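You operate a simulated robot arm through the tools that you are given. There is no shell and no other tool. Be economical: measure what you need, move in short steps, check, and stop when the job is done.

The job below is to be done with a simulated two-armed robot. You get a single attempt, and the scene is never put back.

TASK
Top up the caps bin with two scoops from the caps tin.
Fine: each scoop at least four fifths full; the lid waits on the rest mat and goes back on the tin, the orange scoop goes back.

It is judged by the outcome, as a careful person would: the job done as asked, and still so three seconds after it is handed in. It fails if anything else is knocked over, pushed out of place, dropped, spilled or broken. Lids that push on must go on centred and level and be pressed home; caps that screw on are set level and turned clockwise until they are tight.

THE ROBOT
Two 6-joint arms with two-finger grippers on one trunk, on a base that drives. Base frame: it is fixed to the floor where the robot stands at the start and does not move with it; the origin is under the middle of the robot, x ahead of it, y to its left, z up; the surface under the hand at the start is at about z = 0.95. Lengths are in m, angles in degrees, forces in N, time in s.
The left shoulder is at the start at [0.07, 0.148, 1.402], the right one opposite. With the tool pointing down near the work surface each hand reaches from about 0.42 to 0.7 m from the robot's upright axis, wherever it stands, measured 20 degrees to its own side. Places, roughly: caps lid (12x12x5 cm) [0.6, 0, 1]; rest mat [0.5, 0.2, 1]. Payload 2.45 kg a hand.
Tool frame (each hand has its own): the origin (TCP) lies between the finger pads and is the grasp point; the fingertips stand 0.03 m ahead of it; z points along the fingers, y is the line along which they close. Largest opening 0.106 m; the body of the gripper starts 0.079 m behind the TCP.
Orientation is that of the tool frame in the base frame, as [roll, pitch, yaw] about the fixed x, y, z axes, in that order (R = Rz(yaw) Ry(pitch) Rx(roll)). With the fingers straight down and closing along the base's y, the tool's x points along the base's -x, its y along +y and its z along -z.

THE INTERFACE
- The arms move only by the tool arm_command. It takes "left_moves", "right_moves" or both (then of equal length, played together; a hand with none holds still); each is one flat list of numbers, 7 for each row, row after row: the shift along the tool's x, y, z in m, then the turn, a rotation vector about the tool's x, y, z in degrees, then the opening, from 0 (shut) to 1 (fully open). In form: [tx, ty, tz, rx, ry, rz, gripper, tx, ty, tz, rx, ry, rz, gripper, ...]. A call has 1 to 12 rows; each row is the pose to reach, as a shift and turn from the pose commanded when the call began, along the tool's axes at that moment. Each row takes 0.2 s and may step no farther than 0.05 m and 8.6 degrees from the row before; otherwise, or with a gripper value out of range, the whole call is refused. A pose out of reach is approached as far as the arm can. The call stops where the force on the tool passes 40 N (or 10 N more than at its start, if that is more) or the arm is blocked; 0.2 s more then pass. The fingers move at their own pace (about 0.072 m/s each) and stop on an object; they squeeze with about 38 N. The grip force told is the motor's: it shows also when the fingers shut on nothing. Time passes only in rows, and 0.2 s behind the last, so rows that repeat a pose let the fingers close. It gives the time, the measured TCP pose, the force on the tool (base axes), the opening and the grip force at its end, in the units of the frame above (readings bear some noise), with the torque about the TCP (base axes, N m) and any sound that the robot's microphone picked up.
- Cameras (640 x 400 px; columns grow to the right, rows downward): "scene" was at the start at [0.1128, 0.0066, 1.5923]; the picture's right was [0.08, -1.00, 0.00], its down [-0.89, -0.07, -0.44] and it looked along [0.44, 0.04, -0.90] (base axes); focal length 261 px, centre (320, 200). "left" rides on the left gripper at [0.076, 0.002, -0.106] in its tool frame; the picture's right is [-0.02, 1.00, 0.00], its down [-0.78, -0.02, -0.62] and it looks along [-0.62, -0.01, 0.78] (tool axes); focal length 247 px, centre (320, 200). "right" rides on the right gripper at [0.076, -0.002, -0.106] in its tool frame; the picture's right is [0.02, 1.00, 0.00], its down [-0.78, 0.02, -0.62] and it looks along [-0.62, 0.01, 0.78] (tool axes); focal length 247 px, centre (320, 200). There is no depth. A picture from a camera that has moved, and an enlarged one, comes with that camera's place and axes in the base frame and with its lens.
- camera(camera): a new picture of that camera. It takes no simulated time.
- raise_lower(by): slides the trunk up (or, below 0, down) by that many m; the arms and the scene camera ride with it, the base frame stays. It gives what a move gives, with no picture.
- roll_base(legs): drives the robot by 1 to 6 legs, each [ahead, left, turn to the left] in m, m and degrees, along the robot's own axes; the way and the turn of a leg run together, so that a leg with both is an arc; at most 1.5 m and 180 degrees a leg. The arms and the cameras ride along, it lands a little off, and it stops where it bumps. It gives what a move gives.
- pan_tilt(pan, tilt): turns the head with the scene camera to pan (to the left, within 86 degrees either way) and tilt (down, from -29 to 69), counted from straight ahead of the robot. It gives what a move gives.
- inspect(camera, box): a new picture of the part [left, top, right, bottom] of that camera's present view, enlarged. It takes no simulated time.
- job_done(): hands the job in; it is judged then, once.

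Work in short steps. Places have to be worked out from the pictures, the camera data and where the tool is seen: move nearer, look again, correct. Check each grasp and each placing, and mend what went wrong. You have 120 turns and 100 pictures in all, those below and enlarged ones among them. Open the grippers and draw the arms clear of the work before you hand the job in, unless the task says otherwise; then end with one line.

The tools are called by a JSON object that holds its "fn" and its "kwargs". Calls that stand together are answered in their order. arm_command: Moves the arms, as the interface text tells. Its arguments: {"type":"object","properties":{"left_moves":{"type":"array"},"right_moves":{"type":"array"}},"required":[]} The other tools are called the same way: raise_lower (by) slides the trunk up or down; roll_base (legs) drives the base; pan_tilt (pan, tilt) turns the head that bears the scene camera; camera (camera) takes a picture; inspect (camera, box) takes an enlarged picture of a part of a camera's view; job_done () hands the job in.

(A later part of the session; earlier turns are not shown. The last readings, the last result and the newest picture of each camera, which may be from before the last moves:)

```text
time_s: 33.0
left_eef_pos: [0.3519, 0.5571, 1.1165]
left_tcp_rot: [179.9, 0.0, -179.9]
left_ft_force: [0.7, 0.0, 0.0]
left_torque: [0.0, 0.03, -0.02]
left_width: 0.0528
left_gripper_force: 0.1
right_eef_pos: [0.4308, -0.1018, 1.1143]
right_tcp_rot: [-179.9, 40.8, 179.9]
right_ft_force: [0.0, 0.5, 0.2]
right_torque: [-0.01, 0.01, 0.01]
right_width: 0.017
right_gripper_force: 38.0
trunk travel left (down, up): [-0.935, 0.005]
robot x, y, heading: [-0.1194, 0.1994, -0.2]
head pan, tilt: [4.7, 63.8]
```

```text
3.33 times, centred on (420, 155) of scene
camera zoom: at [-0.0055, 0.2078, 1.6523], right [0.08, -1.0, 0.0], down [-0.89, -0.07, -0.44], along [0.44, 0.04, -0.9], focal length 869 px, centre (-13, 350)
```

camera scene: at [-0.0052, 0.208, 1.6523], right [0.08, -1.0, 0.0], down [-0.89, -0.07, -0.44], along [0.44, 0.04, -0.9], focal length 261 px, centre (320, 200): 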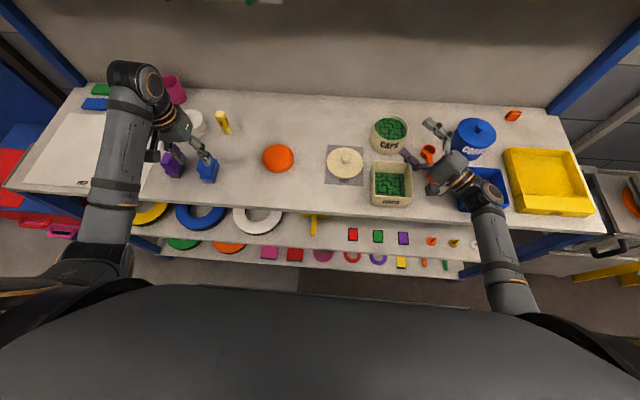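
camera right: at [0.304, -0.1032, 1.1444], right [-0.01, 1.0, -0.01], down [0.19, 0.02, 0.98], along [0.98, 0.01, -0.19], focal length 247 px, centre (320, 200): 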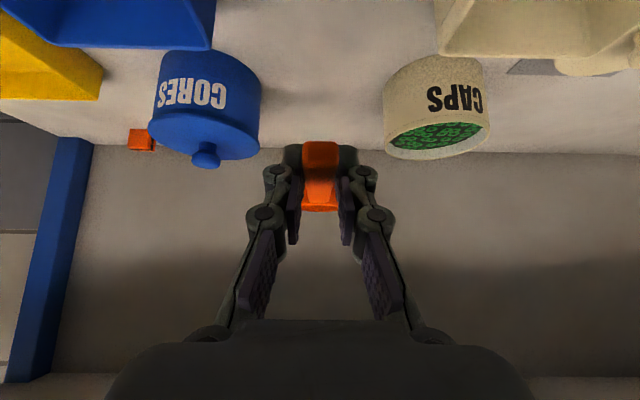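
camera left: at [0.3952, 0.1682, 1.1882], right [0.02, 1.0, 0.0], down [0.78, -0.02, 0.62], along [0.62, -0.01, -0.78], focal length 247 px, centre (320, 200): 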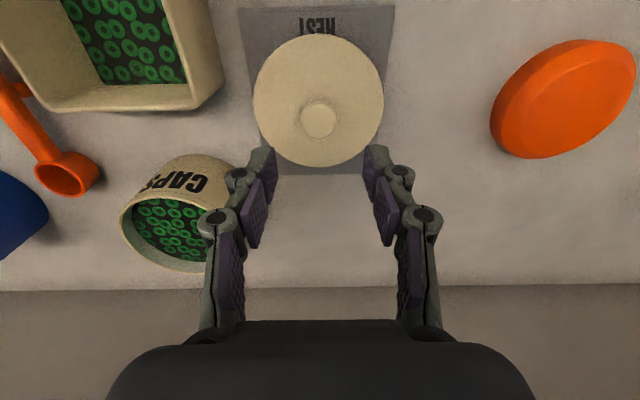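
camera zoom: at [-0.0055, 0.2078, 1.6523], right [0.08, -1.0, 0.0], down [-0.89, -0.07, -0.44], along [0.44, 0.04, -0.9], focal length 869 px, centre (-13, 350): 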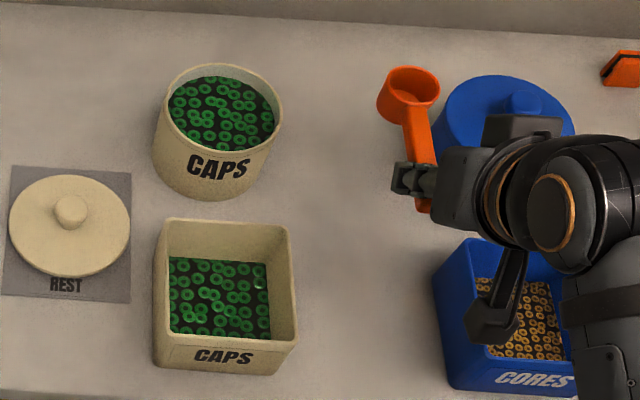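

Scoop is held level; rim of tin ≈1.015, cap level ≈1.00. Move over the tin and tilt the bowl 50° down, still above the rim.

{"fn": "arm_command", "kwargs": {"right_moves": [-0.02, 0.034, 0.006, 0, 0, 0, 0, -0.04, 0.068, 0.011, 0, 0, 0, 0, -0.061, 0.102, 0.017, 0, 0, 0, 0, -0.081, 0.136, 0.0227, 0, 0, 0, 0, -0.081, 0.136, 0.0227, 0, 8.3, 0, 0, -0.081, 0.136, 0.0227, 0, 16.6, 0, 0, -0.081, 0.136, 0.0227, 0, 25, 0, 0, -0.081, 0.136, 0.0227, 0, 33.3, 0, 0, -0.081, 0.136, 0.0227, 0, 41.6, 0, 0, -0.081, 0.136, 0.0227, 0, 50, 0, 0, -0.081, 0.136, 0.0227, 0, 50, 0, 0]}}

{"fn": "camera", "kwargs": {"camera": "right"}}

{"fn": "inspect", "kwargs": {"camera": "scene", "box": [350, 75, 490, 215]}}

```text
time_s: 35.4
left_eef_pos: [0.3536, 0.5576, 1.1155]
left_tcp_rot: [179.9, -0.1, -179.9]
left_ft_force: [-0.2, 0.8, 1.2]
left_torque: [-0.01, 0.03, 0.0]
left_width: 0.053
left_gripper_force: 0.1
right_eef_pos: [0.5075, 0.0348, 1.1501]
right_tcp_rot: [180.0, -9.2, 179.9]
right_ft_force: [-0.3, -0.5, 0.4]
right_torque: [-0.02, -0.01, 0.02]
right_width: 0.0173
right_gripper_force: 38.2
trunk travel left (down, up): [-0.935, 0.005]
robot x, y, heading: [-0.1186, 0.2036, -0.2]
head pan, tilt: [4.7, 63.8]
```

```text
67 pictures are left
camera right: at [0.4494, 0.033, 1.2668], right [-0.02, 1.0, 0.0], down [0.87, 0.02, 0.49], along [0.49, 0.01, -0.87], focal length 247 px, centre (320, 200)
```

right: 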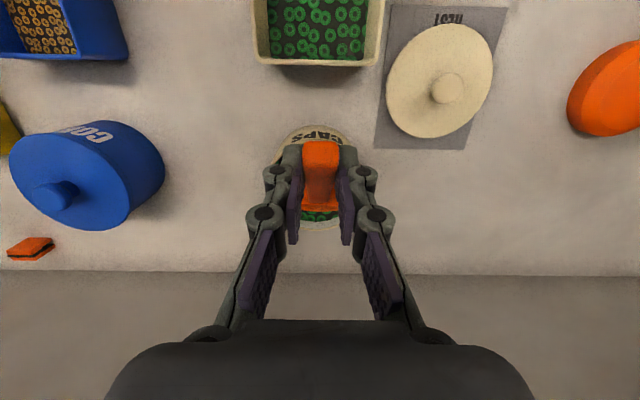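

```text
2.86 times, centred on (420, 145) of scene
camera zoom: at [-0.0058, 0.208, 1.6523], right [0.08, -1.0, 0.0], down [-0.89, -0.07, -0.44], along [0.44, 0.04, -0.9], focal length 745 px, centre (34, 357)
```

zoom: 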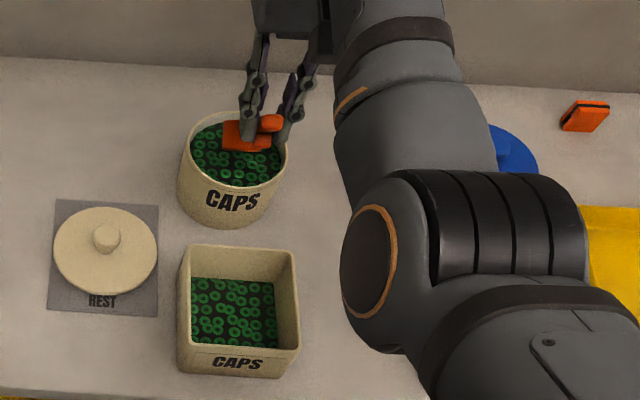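

Tilt reached as planned. Plunge the bowl into the caps near the robot-side of the tin.

{"fn": "arm_command", "kwargs": {"right_moves": [-0.0072, -0.003, 0.0444, 0, 0, 0, 0, -0.0105, -0.003, 0.065, 0, 0, 0, 0, -0.0125, -0.003, 0.077, 0, 0, 0, 0, -0.0138, -0.003, 0.0849, 0, 0, 0, 0]}}

{"fn": "inspect", "kwargs": {"camera": "scene", "box": [350, 75, 490, 215]}}

```text
time_s: 36.4
left_eef_pos: [0.3502, 0.5585, 1.1174]
left_tcp_rot: [179.9, 0.2, -180.0]
left_ft_force: [0.0, 0.6, -0.6]
left_torque: [0.0, 0.01, 0.06]
left_width: 0.053
left_gripper_force: 0.0
right_eef_pos: [0.5076, 0.0326, 1.0678]
right_tcp_rot: [-180.0, -8.4, 179.9]
right_ft_force: [2.6, -1.4, 22.9]
right_torque: [0.04, -0.86, 0.0]
right_width: 0.0168
right_gripper_force: 38.6
trunk travel left (down, up): [-0.935, 0.005]
robot x, y, heading: [-0.1186, 0.2009, -0.5]
head pan, tilt: [4.7, 63.8]
```

```text
2.86 times, centred on (420, 145) of scene
camera zoom: at [-0.0106, 0.2087, 1.6531], right [0.08, -1.0, 0.0], down [-0.89, -0.07, -0.44], along [0.44, 0.04, -0.9], focal length 745 px, centre (34, 357)
```

zoom: 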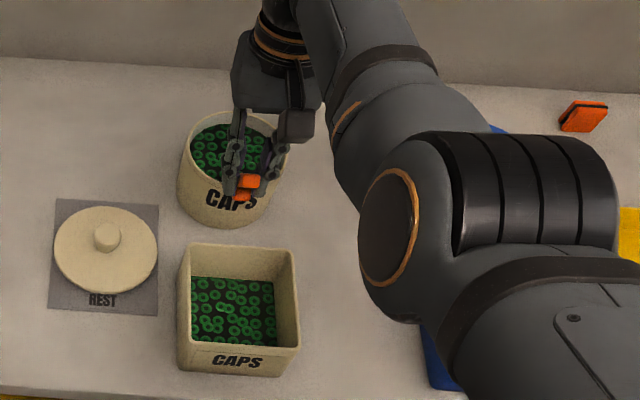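

Contact with ~23 N at bowl bottom ≈0.966 (likely the tin floor). Now ease up, sweep forward while levelling, and lift out level.

{"fn": "arm_command", "kwargs": {"right_moves": [-0.0021, 0, -0.0024, 0, 0, 0, 0, -0.0076, 0, -0.0002, 0, -5, 0, 0, -0.0135, 0, 0.0049, 0, -10, 0, 0, -0.0172, 0, 0.0094, 0, -15, 0, 0, -0.0158, 0, 0.0066, 0, -22, 0, 0, -0.0122, 0, -0.003, 0, -30, 0, 0, -0.004, 0, -0.0219, 0, -38.3, 0, 0, 0.0049, 0, -0.0458, 0, -46.6, 0, 0, 0.0081, 0, -0.0655, 0, -50, 0, 0, 0.0081, 0, -0.0655, 0, -50, 0, 0]}}

{"fn": "inspect", "kwargs": {"camera": "scene", "box": [350, 75, 450, 175]}}

```text
time_s: 38.6
left_eef_pos: [0.3546, 0.5575, 1.1167]
left_tcp_rot: [179.9, 0.0, -179.9]
left_ft_force: [0.2, 0.3, -0.5]
left_torque: [-0.01, 0.0, 0.0]
left_width: 0.0531
left_gripper_force: 0.1
right_eef_pos: [0.5097, 0.0318, 1.1278]
right_tcp_rot: [180.0, 41.0, 179.9]
right_ft_force: [0.1, -0.3, -0.7]
right_torque: [0.01, 0.01, 0.02]
right_width: 0.0171
right_gripper_force: 38.2
trunk travel left (down, up): [-0.935, 0.005]
robot x, y, heading: [-0.1174, 0.2049, -0.3]
head pan, tilt: [4.7, 63.8]
```

```text
4.00 times, centred on (400, 125) of scene
camera zoom: at [-0.0055, 0.2078, 1.6523], right [0.08, -1.0, 0.0], down [-0.89, -0.07, -0.44], along [0.44, 0.04, -0.9], focal length 1043 px, centre (0, 500)
```

zoom: 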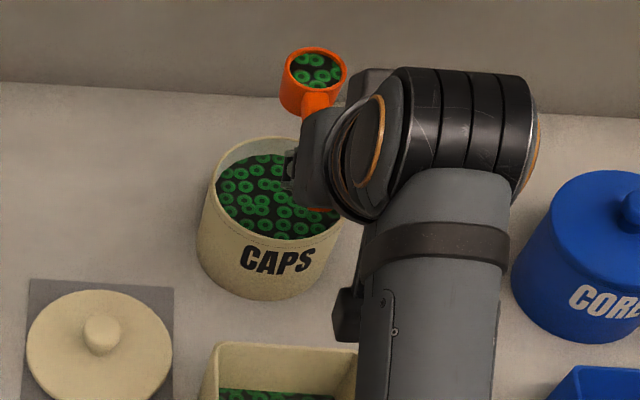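

The bowl holds caps. Zoom to judge fullness.

{"fn": "inspect", "kwargs": {"camera": "scene", "box": [415, 82, 443, 108]}}

```text
15.38 times, centred on (429, 95) of scene
camera zoom: at [-0.0055, 0.2078, 1.6523], right [0.08, -1.0, 0.0], down [-0.89, -0.07, -0.44], along [0.44, 0.04, -0.9], focal length 4010 px, centre (-1357, 1815)
```

zoom: 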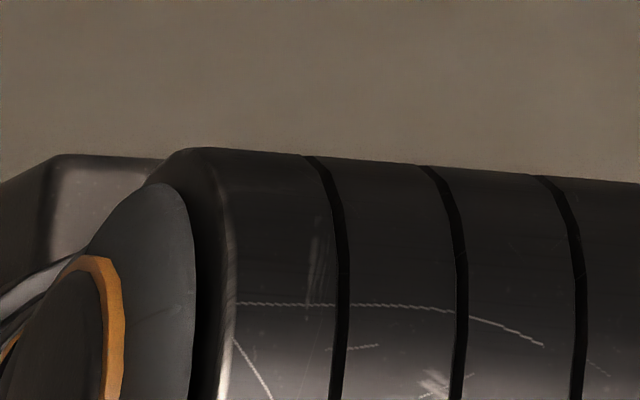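

{"fn": "inspect", "kwargs": {"camera": "scene", "box": [382, 81, 414, 105]}}

```text
16.00 times, centred on (398, 93) of scene
camera zoom: at [-0.0055, 0.2078, 1.6523], right [0.08, -1.0, 0.0], down [-0.89, -0.07, -0.44], along [0.44, 0.04, -0.9], focal length 4171 px, centre (-928, 1912)
```

zoom: 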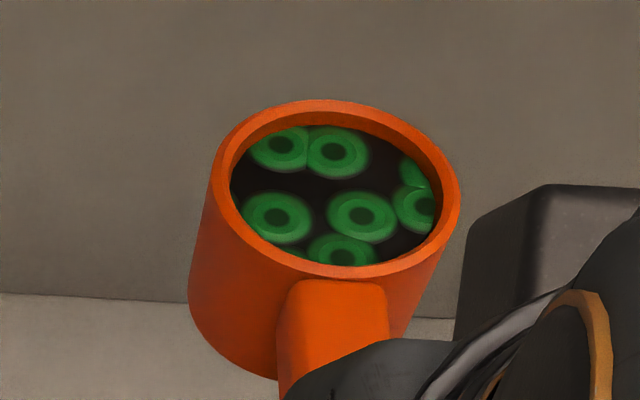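

Caps sit a few mm below the rim. I zoom further on the far rim edge to measure the gap.

{"fn": "inspect", "kwargs": {"camera": "scene", "box": [392, 85, 406, 94]}}

{"fn": "inspect", "kwargs": {"camera": "scene", "box": [368, 110, 428, 150]}}

```text
16.00 times, centred on (399, 90) of scene
camera zoom: at [-0.0055, 0.2078, 1.6523], right [0.08, -1.0, 0.0], down [-0.89, -0.07, -0.44], along [0.44, 0.04, -0.9], focal length 4171 px, centre (-944, 1968)
```

zoom: 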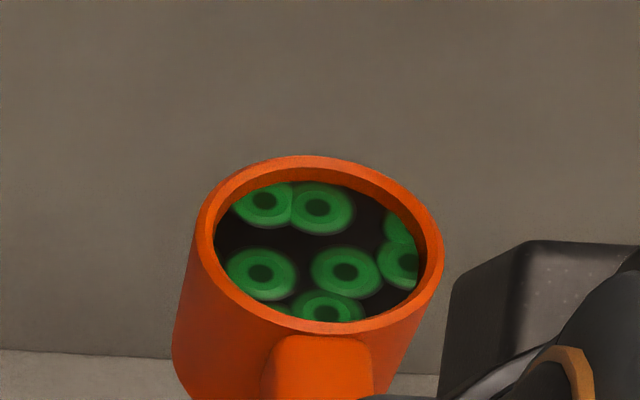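

```text
10.00 times, centred on (398, 130) of scene
camera zoom: at [-0.0055, 0.2078, 1.6523], right [0.08, -1.0, 0.0], down [-0.89, -0.07, -0.44], along [0.44, 0.04, -0.9], focal length 2607 px, centre (-460, 900)
```

zoom: 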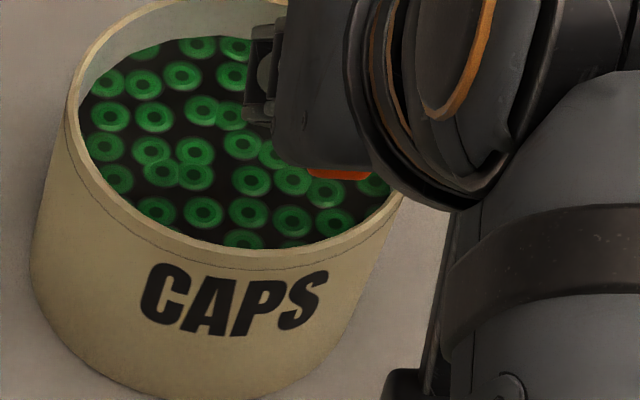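

I estimate ~85% full — thin margin, and the next scoop meets a lower level. I'll re-dip with a steeper tilt; first drive 6 cm closer so the arm reaches comfortably.

{"fn": "roll_base", "kwargs": {"legs": [[0.06, 0, 0]]}}

```text
time_s: 39.6
left_eef_pos: [0.4045, 0.5585, 1.1192]
left_tcp_rot: [179.9, 0.4, -179.9]
left_ft_force: [-0.1, -0.6, 0.4]
left_torque: [0.0, -0.1, 0.04]
left_width: 0.0528
left_gripper_force: 0.0
right_eef_pos: [0.5633, 0.0321, 1.1337]
right_tcp_rot: [180.0, 41.2, 179.9]
right_ft_force: [-0.8, -0.1, 0.4]
right_torque: [0.01, 0.0, 0.01]
right_width: 0.0171
right_gripper_force: 38.2
trunk travel left (down, up): [-0.935, 0.005]
robot x, y, heading: [-0.0583, 0.2, -0.1]
head pan, tilt: [4.7, 63.8]
```

Re-dip: lower level behind the tin centre, then tilt progressively to 66° with the mouth staying inside the tin.

{"fn": "arm_command", "kwargs": {"right_moves": [0.0325, 0, -0.0137, 0, 0, 0, 0, 0.0781, 0, -0.007, 0, 0, 0, 0, 0.0915, 0, 0.004, 0, 8.5, 0, 0, 0.0928, 0, 0.0055, 0, 17, 0, 0, 0.0928, 0, 0.0055, 0, 25.5, 0, 0, 0.0892, 0, 0.0059, 0, 34, 0, 0, 0.0828, 0, 0.0076, 0, 42.5, 0, 0, 0.0754, 0, 0.0113, 0, 51, 0, 0, 0.0687, 0, 0.0158, 0, 59.5, 0, 0, 0.0624, 0, 0.0207, 0, 66, 0, 0]}}

{"fn": "inspect", "kwargs": {"camera": "scene", "box": [360, 90, 480, 170]}}

```text
time_s: 41.8
left_eef_pos: [0.414, 0.5578, 1.1165]
left_tcp_rot: [179.9, 0.0, -179.9]
left_ft_force: [1.0, 0.2, 0.6]
left_torque: [0.01, 0.03, 0.03]
left_width: 0.0529
left_gripper_force: 0.1
right_eef_pos: [0.5008, 0.0288, 1.0835]
right_tcp_rot: [179.9, -25.2, -180.0]
right_ft_force: [1.3, 0.7, -0.8]
right_torque: [0.1, -0.16, 0.03]
right_width: 0.0169
right_gripper_force: 37.9
right hand out of reach, approached as far as the arm can: row 10
trunk travel left (down, up): [-0.935, 0.005]
robot x, y, heading: [-0.0565, 0.2001, -0.1]
head pan, tilt: [4.7, 63.8]
```

```text
5.00 times, centred on (420, 130) of scene
camera zoom: at [0.0549, 0.2071, 1.6521], right [0.08, -1.0, 0.0], down [-0.89, -0.07, -0.44], along [0.44, 0.04, -0.9], focal length 1303 px, centre (-180, 550)
```

zoom: 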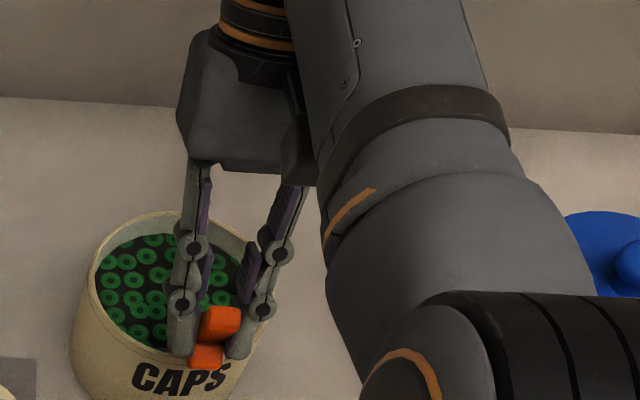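

The last row was out of reach and the TCP is behind plan (x 0.501). Check the situation with the wrist camera before moving.

{"fn": "camera", "kwargs": {"camera": "right"}}

{"fn": "camera", "kwargs": {"camera": "scene"}}

```text
58 pictures are left
camera right: at [0.4769, 0.0259, 1.212], right [-0.02, 1.0, 0.01], down [0.97, 0.02, 0.23], along [0.23, 0.01, -0.97], focal length 247 px, centre (320, 200)
```

right: 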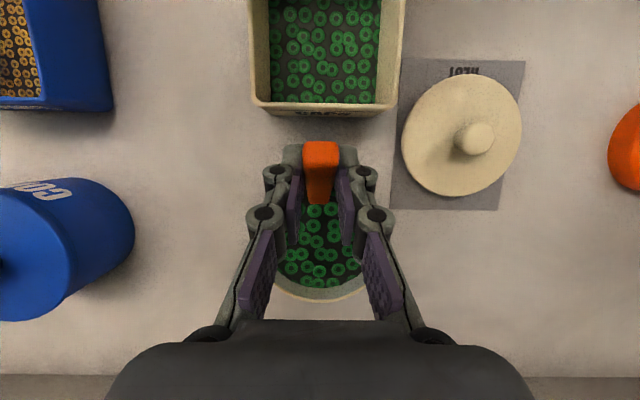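

```text
57 pictures are left
camera scene: at [0.0549, 0.2071, 1.6521], right [0.08, -1.0, 0.0], down [-0.89, -0.07, -0.44], along [0.44, 0.04, -0.9], focal length 261 px, centre (320, 200)
```

scene: 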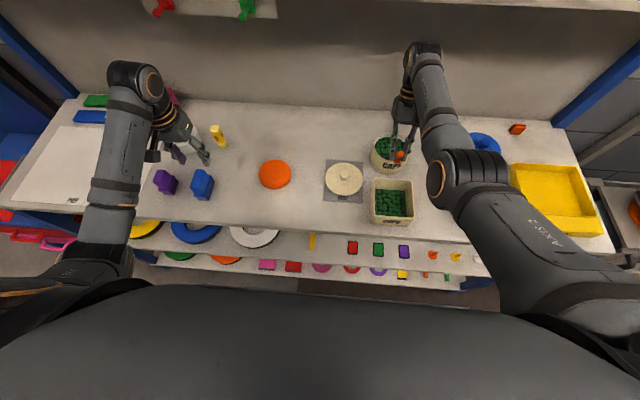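

The tool only reached θ=66° by slipping back ~3 cm, apparently dragging the tin ~1 cm toward me (will correct later). Reduce the tilt and move forward gently, checking force.

{"fn": "arm_command", "kwargs": {"right_moves": [-0.006, -0.001, 0.001, 0, -7, 0, 0, -0.0136, -0.001, 0.003, 0, -11, 0, 0, -0.0136, -0.001, 0.003, 0, -11, 0, 0]}}

{"fn": "camera", "kwargs": {"camera": "right"}}

```text
time_s: 42.6
left_eef_pos: [0.412, 0.5581, 1.1164]
left_tcp_rot: [179.9, -0.1, -179.9]
left_ft_force: [0.5, -0.3, 0.7]
left_torque: [0.03, -0.02, 0.03]
left_width: 0.053
left_gripper_force: 0.1
right_eef_pos: [0.5106, 0.0267, 1.0741]
right_tcp_rot: [-180.0, -14.1, 179.9]
right_ft_force: [-0.5, -0.1, -0.5]
right_torque: [-0.04, 0.0, 0.02]
right_width: 0.0169
right_gripper_force: 38.0
trunk travel left (down, up): [-0.935, 0.005]
robot x, y, heading: [-0.0561, 0.1993, 0.1]
head pan, tilt: [4.7, 63.8]
```

```text
56 pictures are left
camera right: at [0.4634, 0.0251, 1.1965], right [-0.02, 1.0, 0.01], down [0.91, 0.02, 0.41], along [0.41, 0.01, -0.91], focal length 247 px, centre (320, 200)
```

right: 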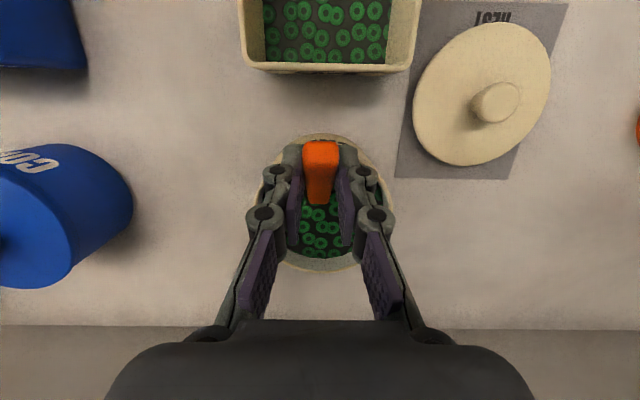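

The tin centre is now ≈(0.556,0.028), ~1.7 cm nearer than before. I sweep forward so the bowl both fills and nudges the tin wall back toward its place, then level and lift out.

{"fn": "arm_command", "kwargs": {"right_moves": [-0.0091, 0.001, 0.0034, 0, -5, 0, 0, -0.018, 0.001, 0.0063, 0, -10, 0, 0, -0.0228, 0.001, 0.0088, 0, -15, 0, 0, -0.0236, 0.001, 0.0122, 0, -19, 0, 0, -0.0241, 0.001, 0.0141, 0, -22, 0, 0, -0.0198, 0.001, 0.0173, 0, -25, 0, 0, -0.0084, 0.001, 0.0169, 0, -33, 0, 0, 0.0018, 0.001, 0.0051, 0, -41, 0, 0, 0.0096, 0.001, -0.0135, 0, -49, 0, 0, 0.0144, 0.001, -0.0329, 0, -55, 0, 0]}}

{"fn": "camera", "kwargs": {"camera": "scene"}}

```text
time_s: 44.8
left_eef_pos: [0.4129, 0.5593, 1.1159]
left_tcp_rot: [179.9, 0.0, -179.9]
left_ft_force: [0.5, 0.1, 0.6]
left_torque: [0.01, 0.0, -0.02]
left_width: 0.0531
left_gripper_force: 0.1
right_eef_pos: [0.5055, 0.0253, 1.1112]
right_tcp_rot: [-179.6, 41.2, -179.7]
right_ft_force: [0.5, 1.1, -0.7]
right_torque: [0.03, 0.03, 0.03]
right_width: 0.0171
right_gripper_force: 38.5
trunk travel left (down, up): [-0.935, 0.005]
robot x, y, heading: [-0.0596, 0.2007, -0.1]
head pan, tilt: [4.7, 63.8]
```

```text
55 pictures are left
camera scene: at [0.054, 0.2078, 1.6523], right [0.08, -1.0, 0.0], down [-0.89, -0.07, -0.44], along [0.44, 0.04, -0.9], focal length 261 px, centre (320, 200)
```

scene: 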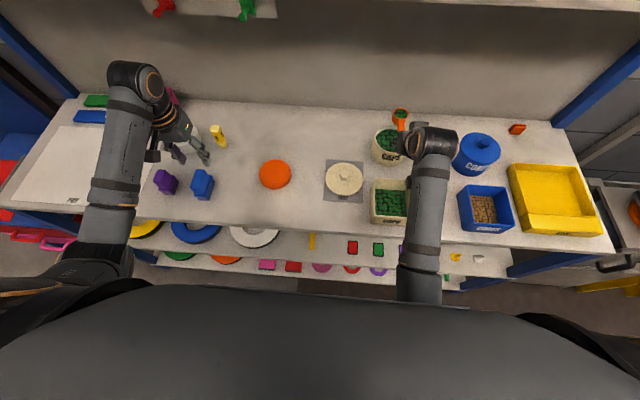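

{"fn": "inspect", "kwargs": {"camera": "scene", "box": [382, 103, 418, 127]}}

{"fn": "inspect", "kwargs": {"camera": "scene", "box": [340, 110, 440, 235]}}

```text
16.00 times, centred on (400, 115) of scene
camera zoom: at [0.054, 0.2078, 1.6523], right [0.08, -1.0, 0.0], down [-0.89, -0.07, -0.44], along [0.44, 0.04, -0.9], focal length 4171 px, centre (-960, 1560)
```

zoom: 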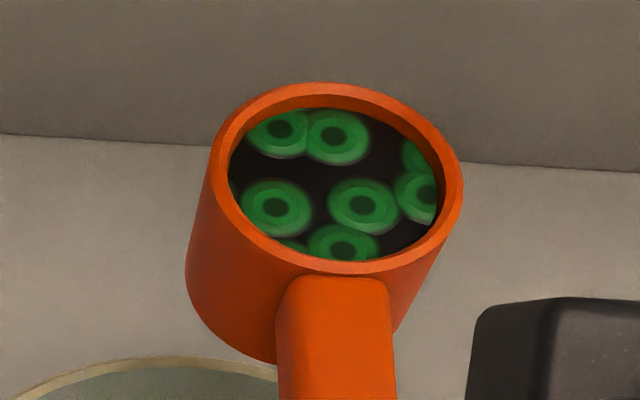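

```text
3.20 times, centred on (390, 172) of scene
camera zoom: at [0.054, 0.2078, 1.6523], right [0.08, -1.0, 0.0], down [-0.89, -0.07, -0.44], along [0.44, 0.04, -0.9], focal length 834 px, centre (96, 288)
```

zoom: 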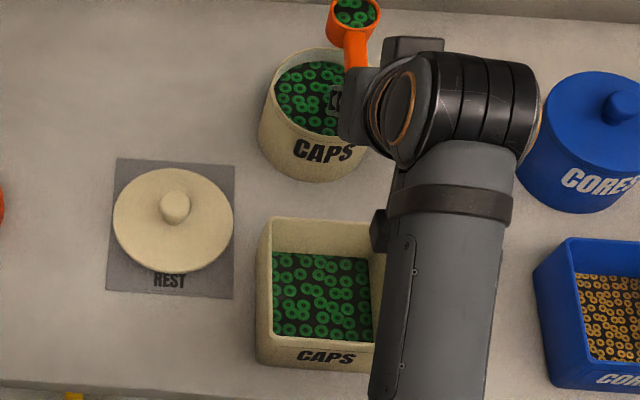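

Bowl is about as full as it gets (gap ~4.5 mm). Bin centre ≈(0.386,0.039). I drive the base back 0.206 m and left 0.03 m so the bowl sits over the bin.

{"fn": "roll_base", "kwargs": {"legs": [[-0.206, 0.03, 0]]}}

{"fn": "camera", "kwargs": {"camera": "scene"}}

{"fn": "camera", "kwargs": {"camera": "right"}}

```text
time_s: 46.4
left_eef_pos: [0.2115, 0.5891, 1.1163]
left_tcp_rot: [179.9, -0.1, -179.8]
left_ft_force: [0.6, 0.1, 0.2]
left_torque: [0.0, 0.03, 0.0]
left_width: 0.0529
left_gripper_force: 0.0
right_eef_pos: [0.3045, 0.0546, 1.1085]
right_tcp_rot: [-179.7, 40.7, -179.8]
right_ft_force: [0.7, 0.1, -1.0]
right_torque: [0.0, 0.03, 0.0]
right_width: 0.0171
right_gripper_force: 38.2
trunk travel left (down, up): [-0.935, 0.005]
robot x, y, heading: [-0.2626, 0.233, 0.2]
head pan, tilt: [4.7, 63.8]
```

```text
52 pictures are left
camera scene: at [-0.1442, 0.2372, 1.6519], right [0.08, -1.0, 0.0], down [-0.9, -0.07, -0.44], along [0.44, 0.04, -0.9], focal length 261 px, centre (320, 200)
```

scene: 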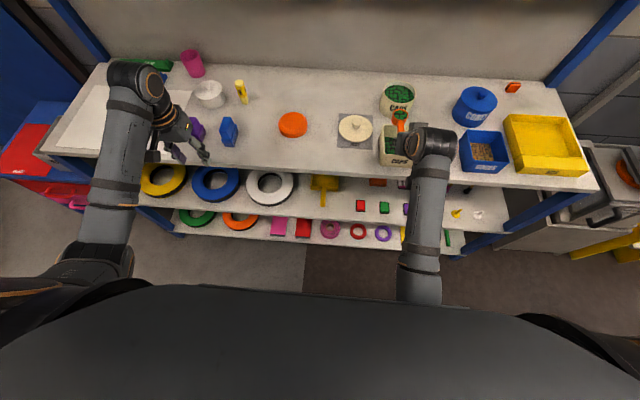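

```text
51 pictures are left
camera right: at [0.1776, 0.0543, 1.1388], right [-0.02, 1.0, -0.02], down [0.19, 0.02, 0.98], along [0.98, 0.01, -0.19], focal length 247 px, centre (320, 200)
```

right: 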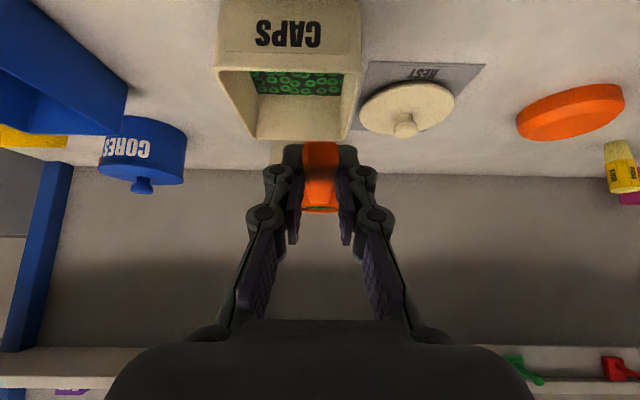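

Bin from here: x 0.325–0.43, y -0.02–0.085, rim z≈1.02; the bowl is over it. Lower 2 cm and roll the scoop 102° about the handle.

{"fn": "arm_command", "kwargs": {"right_moves": [0.0163, 0, 0.0097, -6.42, 0, 5.57, 0, 0.0163, 0, 0.0097, -12.8, 0, 11.1, 0, 0.0163, 0, 0.0097, -19.2, 0, 16.7, 0, 0.0163, 0, 0.0097, -25.6, 0, 22.2, 0, 0.0163, 0, 0.0097, -32.1, 0, 27.8, 0, 0.0163, 0, 0.0097, -38.5, 0, 33.4, 0, 0.0163, 0, 0.0097, -44.9, 0, 39, 0, 0.0163, 0, 0.0097, -51.3, 0, 44.5, 0, 0.0163, 0, 0.0097, -57.7, 0, 50.1, 0, 0.0163, 0, 0.0097, -64.1, 0, 55.7, 0, 0.0163, 0, 0.0097, -70.5, 0, 61.2, 0, 0.0163, 0, 0.0097, -76.9, 0, 66.8, 0]}}

{"fn": "inspect", "kwargs": {"camera": "scene", "box": [350, 75, 450, 175]}}

```text
time_s: 49.0
left_eef_pos: [0.2093, 0.5906, 1.1156]
left_tcp_rot: [179.9, 0.0, -179.8]
left_ft_force: [0.6, -0.6, 0.6]
left_torque: [0.04, -0.01, 0.0]
left_width: 0.053
left_gripper_force: 0.1
right_eef_pos: [0.2954, 0.0558, 1.0913]
right_tcp_rot: [81.2, -7.7, 139.6]
right_ft_force: [-0.8, -0.2, 0.2]
right_torque: [0.03, -0.03, 0.02]
right_width: 0.0168
right_gripper_force: 37.8
trunk travel left (down, up): [-0.935, 0.005]
robot x, y, heading: [-0.2646, 0.2306, 0.0]
head pan, tilt: [4.7, 63.8]
```

```text
4.00 times, centred on (400, 125) of scene
camera zoom: at [-0.1483, 0.2381, 1.6523], right [0.08, -1.0, 0.0], down [-0.89, -0.07, -0.44], along [0.44, 0.04, -0.9], focal length 1043 px, centre (0, 500)
```

zoom: 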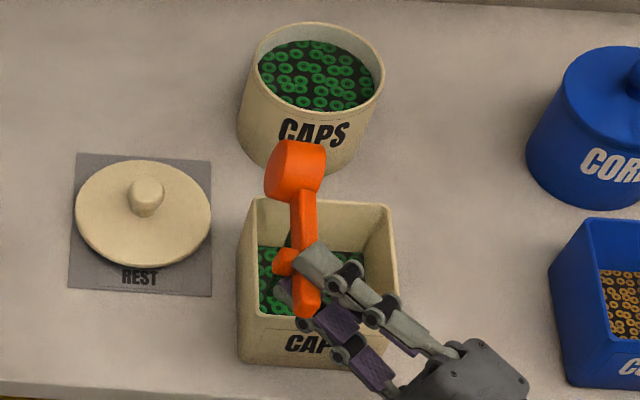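

Mouth faces right; roll a further ~32° to empty fully and hold.

{"fn": "arm_command", "kwargs": {"right_moves": [0, 0, 0, -6.04, 0, 5.25, 0, 0, 0, 0, -12.1, 0, 10.5, 0, 0, 0, 0, -18.1, 0, 15.7, 0, 0, 0, 0, -24.2, 0, 21, 0, 0, 0, 0, -24.2, 0, 21, 0, 0, 0, 0, -24.2, 0, 21, 0]}}

{"fn": "inspect", "kwargs": {"camera": "scene", "box": [350, 75, 450, 175]}}

{"fn": "camera", "kwargs": {"camera": "right"}}

```text
time_s: 50.4
left_eef_pos: [0.209, 0.5895, 1.1177]
left_tcp_rot: [179.9, -0.1, -179.9]
left_ft_force: [0.3, 0.5, 0.0]
left_torque: [-0.01, -0.04, -0.02]
left_width: 0.0528
left_gripper_force: 0.0
right_eef_pos: [0.2942, 0.056, 1.0915]
right_tcp_rot: [54.2, -27.2, 147.9]
right_ft_force: [0.3, 0.2, -0.5]
right_torque: [0.01, 0.02, 0.0]
right_width: 0.017
right_gripper_force: 38.2
trunk travel left (down, up): [-0.935, 0.005]
robot x, y, heading: [-0.2595, 0.2296, -0.0]
head pan, tilt: [4.7, 63.8]
```

```text
4.00 times, centred on (400, 125) of scene
camera zoom: at [-0.1491, 0.2376, 1.6524], right [0.08, -1.0, 0.0], down [-0.89, -0.07, -0.44], along [0.44, 0.04, -0.9], focal length 1043 px, centre (0, 500)
```

zoom: 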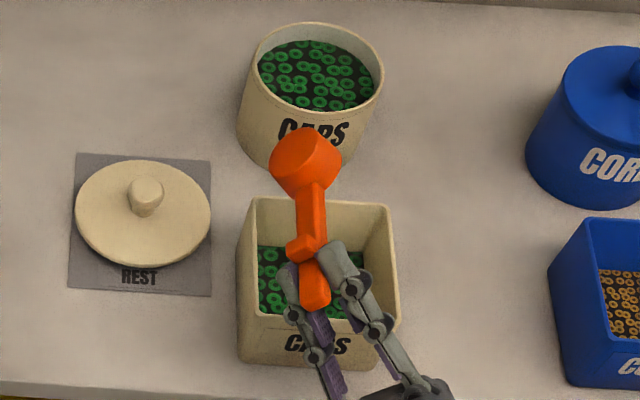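

```text
48 pictures are left
camera right: at [0.1684, 0.0354, 1.0701], right [-0.01, -0.68, 0.73], down [0.18, -0.72, -0.67], along [0.98, 0.12, 0.13], focal length 247 px, centre (320, 200)
```

right: 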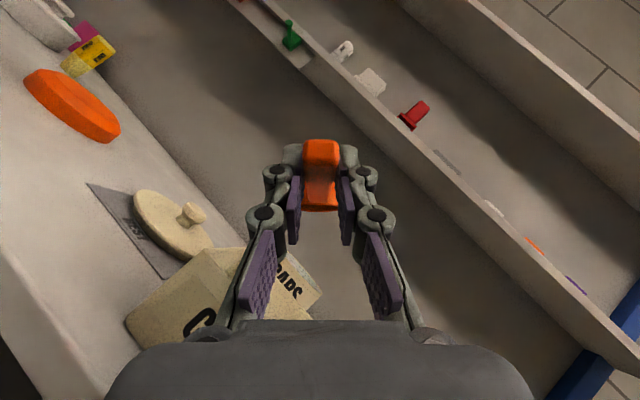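

Nothing spilled outside. Roll back upright in two calls.

{"fn": "arm_command", "kwargs": {"right_moves": [0, 0, 0, 6.42, 0, -5.57, 0, 0, 0, 0, 12.8, 0, -11.1, 0, 0, 0, 0, 19.2, 0, -16.7, 0, 0, 0, 0, 25.6, 0, -22.2, 0, 0, 0, 0, 32.1, 0, -27.8, 0, 0, 0, 0, 38.5, 0, -33.4, 0, 0, 0, 0, 44.9, 0, -39, 0, 0, 0, 0, 51.3, 0, -44.5, 0, 0, 0, 0, 57.7, 0, -50.1, 0, 0, 0, 0, 64.1, 0, -55.7, 0, 0, 0, 0, 70.5, 0, -61.2, 0, 0, 0, 0, 76.9, 0, -66.8, 0]}}

{"fn": "arm_command", "kwargs": {"right_moves": [-0.004, 0, -0.005, 6.04, 0, -5.25, 0, -0.008, 0, -0.01, 12.1, 0, -10.5, 0, -0.012, 0, -0.014, 18.1, 0, -15.7, 0, -0.013, 0, -0.015, 24.2, 0, -21, 0, -0.013, 0, -0.015, 24.2, 0, -21, 0]}}

{"fn": "inspect", "kwargs": {"camera": "scene", "box": [360, 75, 460, 175]}}

```text
time_s: 53.0
left_eef_pos: [0.2099, 0.5908, 1.1166]
left_tcp_rot: [-180.0, 0.1, -179.9]
left_ft_force: [0.1, 0.4, -0.3]
left_torque: [-0.01, -0.01, 0.03]
left_width: 0.0529
left_gripper_force: 0.1
right_eef_pos: [0.2946, 0.056, 1.0914]
right_tcp_rot: [140.8, 33.8, 155.5]
right_ft_force: [0.1, 0.2, -1.0]
right_torque: [-0.06, 0.03, 0.01]
right_width: 0.0171
right_gripper_force: 38.1
trunk travel left (down, up): [-0.935, 0.005]
robot x, y, heading: [-0.2615, 0.2285, 0.3]
head pan, tilt: [4.7, 63.8]
```

```text
time_s: 54.2
left_eef_pos: [0.21, 0.5895, 1.1155]
left_tcp_rot: [179.9, 0.0, -179.9]
left_ft_force: [0.1, -0.2, 0.5]
left_torque: [-0.02, -0.02, 0.02]
left_width: 0.0529
left_gripper_force: 0.0
right_eef_pos: [0.2948, 0.046, 1.1081]
right_tcp_rot: [-179.5, 40.8, -179.8]
right_ft_force: [0.2, 0.3, -0.6]
right_torque: [0.0, 0.01, 0.02]
right_width: 0.0171
right_gripper_force: 38.5
trunk travel left (down, up): [-0.935, 0.005]
robot x, y, heading: [-0.2633, 0.2342, 0.2]
head pan, tilt: [4.7, 63.8]
```

```text
4.00 times, centred on (410, 125) of scene
camera zoom: at [-0.1488, 0.2377, 1.6523], right [0.08, -1.0, 0.0], down [-0.89, -0.07, -0.44], along [0.44, 0.04, -0.9], focal length 1043 px, centre (-40, 500)
```

zoom: 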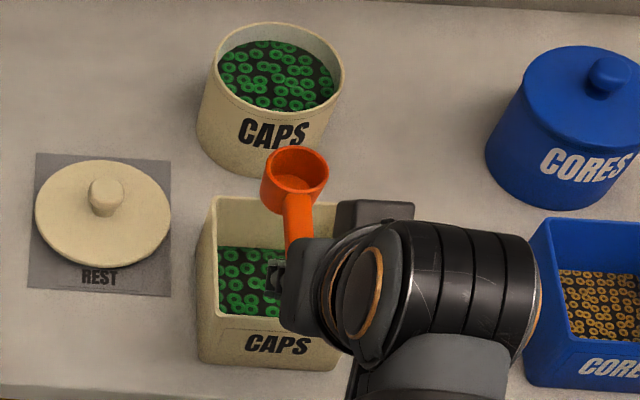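

Scoop emptied; the bin level rose. The tin now sits ~1.3 cm farther than originally (centre x≈0.586). Drive forward again to the tin for the second scoop.

{"fn": "roll_base", "kwargs": {"legs": [[0.19, -0.015, 0]]}}

{"fn": "camera", "kwargs": {"camera": "right"}}

{"fn": "inspect", "kwargs": {"camera": "scene", "box": [340, 90, 460, 190]}}

```text
time_s: 55.8
left_eef_pos: [0.3943, 0.5737, 1.1178]
left_tcp_rot: [179.9, 0.3, -179.7]
left_ft_force: [-0.2, -0.3, -0.8]
left_torque: [0.02, -0.04, 0.03]
left_width: 0.0527
left_gripper_force: 0.0
right_eef_pos: [0.4802, 0.0311, 1.11]
right_tcp_rot: [-179.8, 41.0, -179.8]
right_ft_force: [-0.9, -0.1, 0.4]
right_torque: [0.0, -0.01, -0.02]
right_width: 0.0169
right_gripper_force: 38.5
trunk travel left (down, up): [-0.935, 0.005]
robot x, y, heading: [-0.0749, 0.2109, 0.1]
head pan, tilt: [4.7, 63.8]
```

```text
46 pictures are left
camera right: at [0.3538, 0.0293, 1.1405], right [-0.02, 1.0, -0.02], down [0.18, 0.02, 0.98], along [0.98, 0.01, -0.18], focal length 247 px, centre (320, 200)
```

right: 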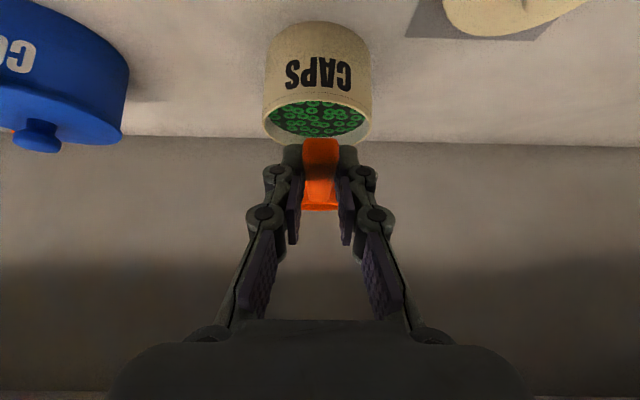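

```text
4.00 times, centred on (400, 140) of scene
camera zoom: at [0.0352, 0.2232, 1.6527], right [0.08, -1.0, 0.0], down [-0.89, -0.07, -0.44], along [0.44, 0.04, -0.9], focal length 1043 px, centre (0, 440)
```

zoom: 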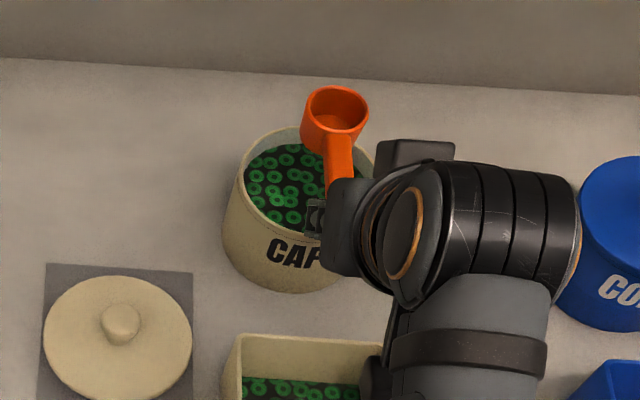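

Tin centre ≈(0.588,0.029). Tilt to 55° above it, dip near the back wall, and draw back slightly to bring the tin back to its original place.

{"fn": "arm_command", "kwargs": {"right_moves": [-0.021, 0, -0.0016, 0, 8, 0, 0, -0.0422, 0, -0.0031, 0, 16, 0, 0, -0.0497, 0, 0.0035, 0, 24, 0, 0, -0.0573, 0, 0.01, 0, 32, 0, 0, -0.0611, 0, 0.0133, 0, 40, 0, 0, -0.0611, 0, 0.0133, 0, 48, 0, 0, -0.0611, 0, 0.0133, 0, 55, 0, 0, -0.0348, 0, 0.0435, 0, 55, 0, 0, -0.023, 0, 0.0571, 0, 55, 0, 0, -0.009, 0, 0.0503, 0, 55, 0, 0, 0.0021, 0, 0.0432, 0, 55, 0, 0]}}

{"fn": "camera", "kwargs": {"camera": "right"}}

```text
time_s: 58.2
left_eef_pos: [0.3959, 0.5741, 1.1162]
left_tcp_rot: [179.9, 0.1, -179.7]
left_ft_force: [-0.1, 0.4, 0.1]
left_torque: [-0.02, 0.01, 0.01]
left_width: 0.053
left_gripper_force: 0.0
right_eef_pos: [0.5108, 0.0303, 1.0759]
right_tcp_rot: [-179.7, -13.9, 179.9]
right_ft_force: [4.1, -1.4, 8.1]
right_torque: [0.02, -0.5, -0.01]
right_width: 0.017
right_gripper_force: 37.8
trunk travel left (down, up): [-0.935, 0.005]
robot x, y, heading: [-0.0724, 0.218, 0.3]
head pan, tilt: [4.7, 63.8]
```

```text
44 pictures are left
camera right: at [0.4627, 0.0292, 1.1975], right [-0.02, 1.0, 0.0], down [0.91, 0.02, 0.41], along [0.41, 0.01, -0.91], focal length 247 px, centre (320, 200)
```

right: 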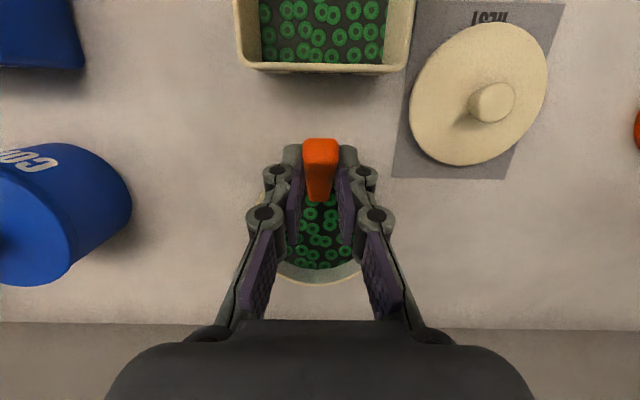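

Tin far rim is back at ≈0.631 (original ≈0.633). Now sweep forward within the tin, level and lift out.

{"fn": "arm_command", "kwargs": {"right_moves": [-0.0094, 0, 0.0007, 0, -2, 0, 0, -0.0168, 0, 0.0051, 0, -6, 0, 0, -0.0215, 0, 0.008, 0, -10, 0, 0, -0.0205, 0, 0.0119, 0, -15, 0, 0, -0.0184, 0, 0.016, 0, -19, 0, 0, -0.0163, 0, 0.0196, 0, -23, 0, 0, -0.0105, 0, 0.0211, 0, -29, 0, 0, -0.0034, 0, 0.0177, 0, -37, 0, 0, 0.0024, 0, 0.0068, 0, -45, 0, 0, 0.0073, 0, -0.0126, 0, -53, 0, 0, 0.0121, 0, -0.032, 0, -55, 0, 0]}}

{"fn": "inspect", "kwargs": {"camera": "scene", "box": [340, 80, 460, 180]}}

```text
time_s: 59.2
left_eef_pos: [0.3971, 0.5737, 1.1171]
left_tcp_rot: [179.9, -0.1, -179.8]
left_ft_force: [-0.4, 0.5, 0.2]
left_torque: [-0.04, 0.05, 0.02]
left_width: 0.0531
left_gripper_force: 0.0
right_eef_pos: [0.5297, 0.0307, 1.0606]
right_tcp_rot: [-179.7, 0.3, 179.9]
right_ft_force: [2.5, -0.8, 4.9]
right_torque: [-0.02, -0.03, -0.02]
right_width: 0.0171
right_gripper_force: 38.4
trunk travel left (down, up): [-0.935, 0.005]
robot x, y, heading: [-0.0726, 0.216, -0.1]
head pan, tilt: [4.7, 63.8]
stopped in row 5 (right hand): the force on the tool passed its limit at 42 N (the readings are from after the stop); the commanded pose is now the measured one
```

```text
4.00 times, centred on (400, 130) of scene
camera zoom: at [0.0392, 0.223, 1.6518], right [0.08, -1.0, 0.0], down [-0.89, -0.07, -0.44], along [0.44, 0.04, -0.9], focal length 1043 px, centre (0, 480)
```

zoom: 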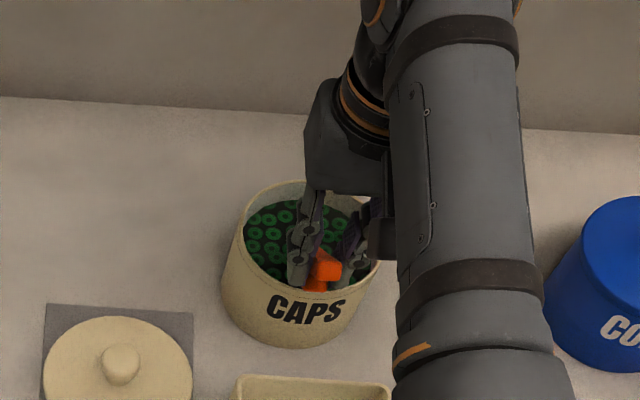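

Stopped on a 42 N contact (bowl edge on the tin floor). Continue a little higher, levelling and drawing back, then lift.

{"fn": "arm_command", "kwargs": {"right_moves": [0.0047, 0, -0.0014, 0, -4.7, 0, 0, 0.0097, 0, -0.0004, 0, -10.7, 0, 0, 0.0167, 0, 0.0006, 0, -17.7, 0, 0, 0.0227, 0, -0.0024, 0, -24.7, 0, 0, 0.0267, 0, -0.0144, 0, -32.7, 0, 0, 0.0267, 0, -0.0344, 0, -40.7, 0, 0, 0.0267, 0, -0.0494, 0, -40.7, 0, 0, 0.0267, 0, -0.0494, 0, -40.7, 0, 0]}}

{"fn": "camera", "kwargs": {"camera": "scene"}}

```text
time_s: 61.0
left_eef_pos: [0.3987, 0.5728, 1.1163]
left_tcp_rot: [180.0, -0.1, -179.8]
left_ft_force: [0.2, -1.2, 0.3]
left_torque: [0.01, -0.02, -0.02]
left_width: 0.0529
left_gripper_force: 0.0
right_eef_pos: [0.5028, 0.0299, 1.1095]
right_tcp_rot: [-179.7, 40.8, -179.8]
right_ft_force: [-0.1, -0.9, -0.2]
right_torque: [-0.02, 0.01, 0.02]
right_width: 0.0171
right_gripper_force: 38.4
trunk travel left (down, up): [-0.935, 0.005]
robot x, y, heading: [-0.0755, 0.2174, 0.3]
head pan, tilt: [4.7, 63.8]
```

```text
42 pictures are left
camera scene: at [0.041, 0.2227, 1.6522], right [0.08, -1.0, 0.0], down [-0.89, -0.07, -0.44], along [0.44, 0.04, -0.9], focal length 261 px, centre (320, 200)
```

scene: 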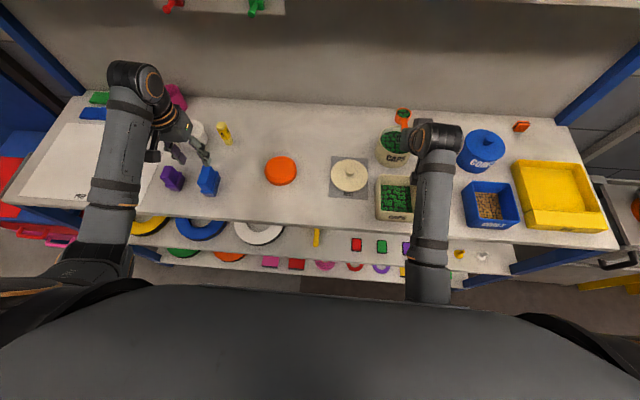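

{"fn": "inspect", "kwargs": {"camera": "scene", "box": [384, 103, 420, 127]}}

{"fn": "inspect", "kwargs": {"camera": "scene", "box": [340, 110, 440, 210]}}

```text
16.00 times, centred on (402, 115) of scene
camera zoom: at [0.041, 0.2227, 1.6522], right [0.08, -1.0, 0.0], down [-0.89, -0.07, -0.44], along [0.44, 0.04, -0.9], focal length 4171 px, centre (-992, 1560)
```

zoom: 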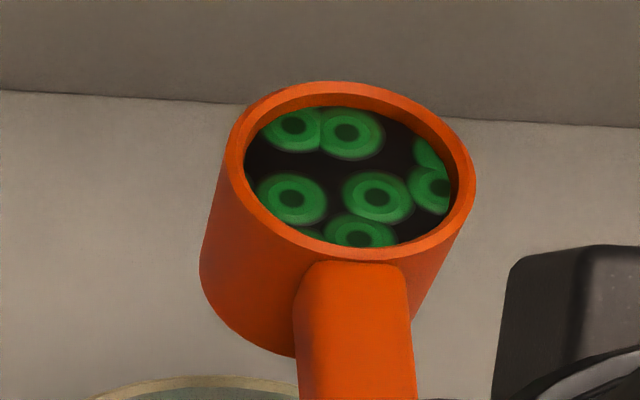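

```text
4.00 times, centred on (390, 160) of scene
camera zoom: at [0.041, 0.2227, 1.6522], right [0.08, -1.0, 0.0], down [-0.89, -0.07, -0.44], along [0.44, 0.04, -0.9], focal length 1043 px, centre (40, 360)
```

zoom: 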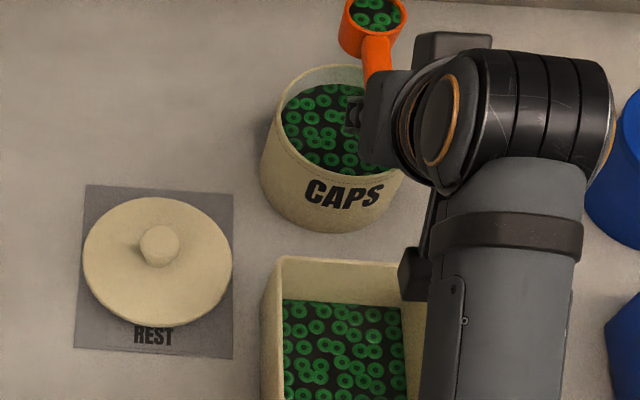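

Second scoop equally full, and the tin is back at its original place (front edge ≈0.514 vs 0.518). Drive back over the bin.

{"fn": "roll_base", "kwargs": {"legs": [[-0.206, 0.025, 0]]}}

{"fn": "camera", "kwargs": {"camera": "right"}}

```text
time_s: 62.6
left_eef_pos: [0.1914, 0.6002, 1.1159]
left_tcp_rot: [179.9, -0.1, -179.7]
left_ft_force: [0.8, -0.3, 0.1]
left_torque: [0.04, 0.03, -0.04]
left_width: 0.0533
left_gripper_force: 0.1
right_eef_pos: [0.298, 0.0564, 1.1087]
right_tcp_rot: [-179.7, 40.7, -179.7]
right_ft_force: [0.1, 0.2, -0.1]
right_torque: [-0.02, 0.03, 0.03]
right_width: 0.017
right_gripper_force: 37.9
trunk travel left (down, up): [-0.935, 0.005]
robot x, y, heading: [-0.2813, 0.2397, 0.4]
head pan, tilt: [4.7, 63.8]
```

```text
39 pictures are left
camera right: at [0.1716, 0.0544, 1.1385], right [-0.02, 1.0, -0.02], down [0.19, 0.02, 0.98], along [0.98, 0.01, -0.19], focal length 247 px, centre (320, 200)
```

right: 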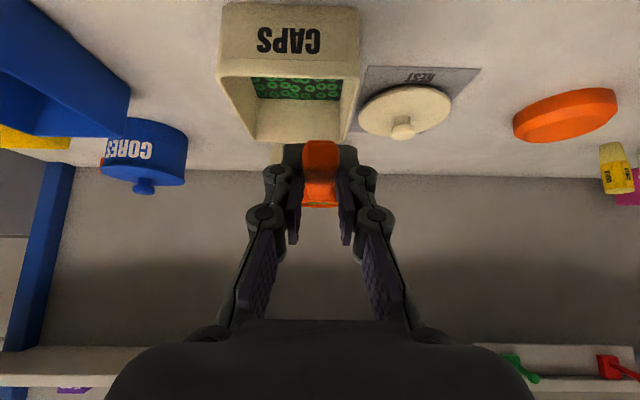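

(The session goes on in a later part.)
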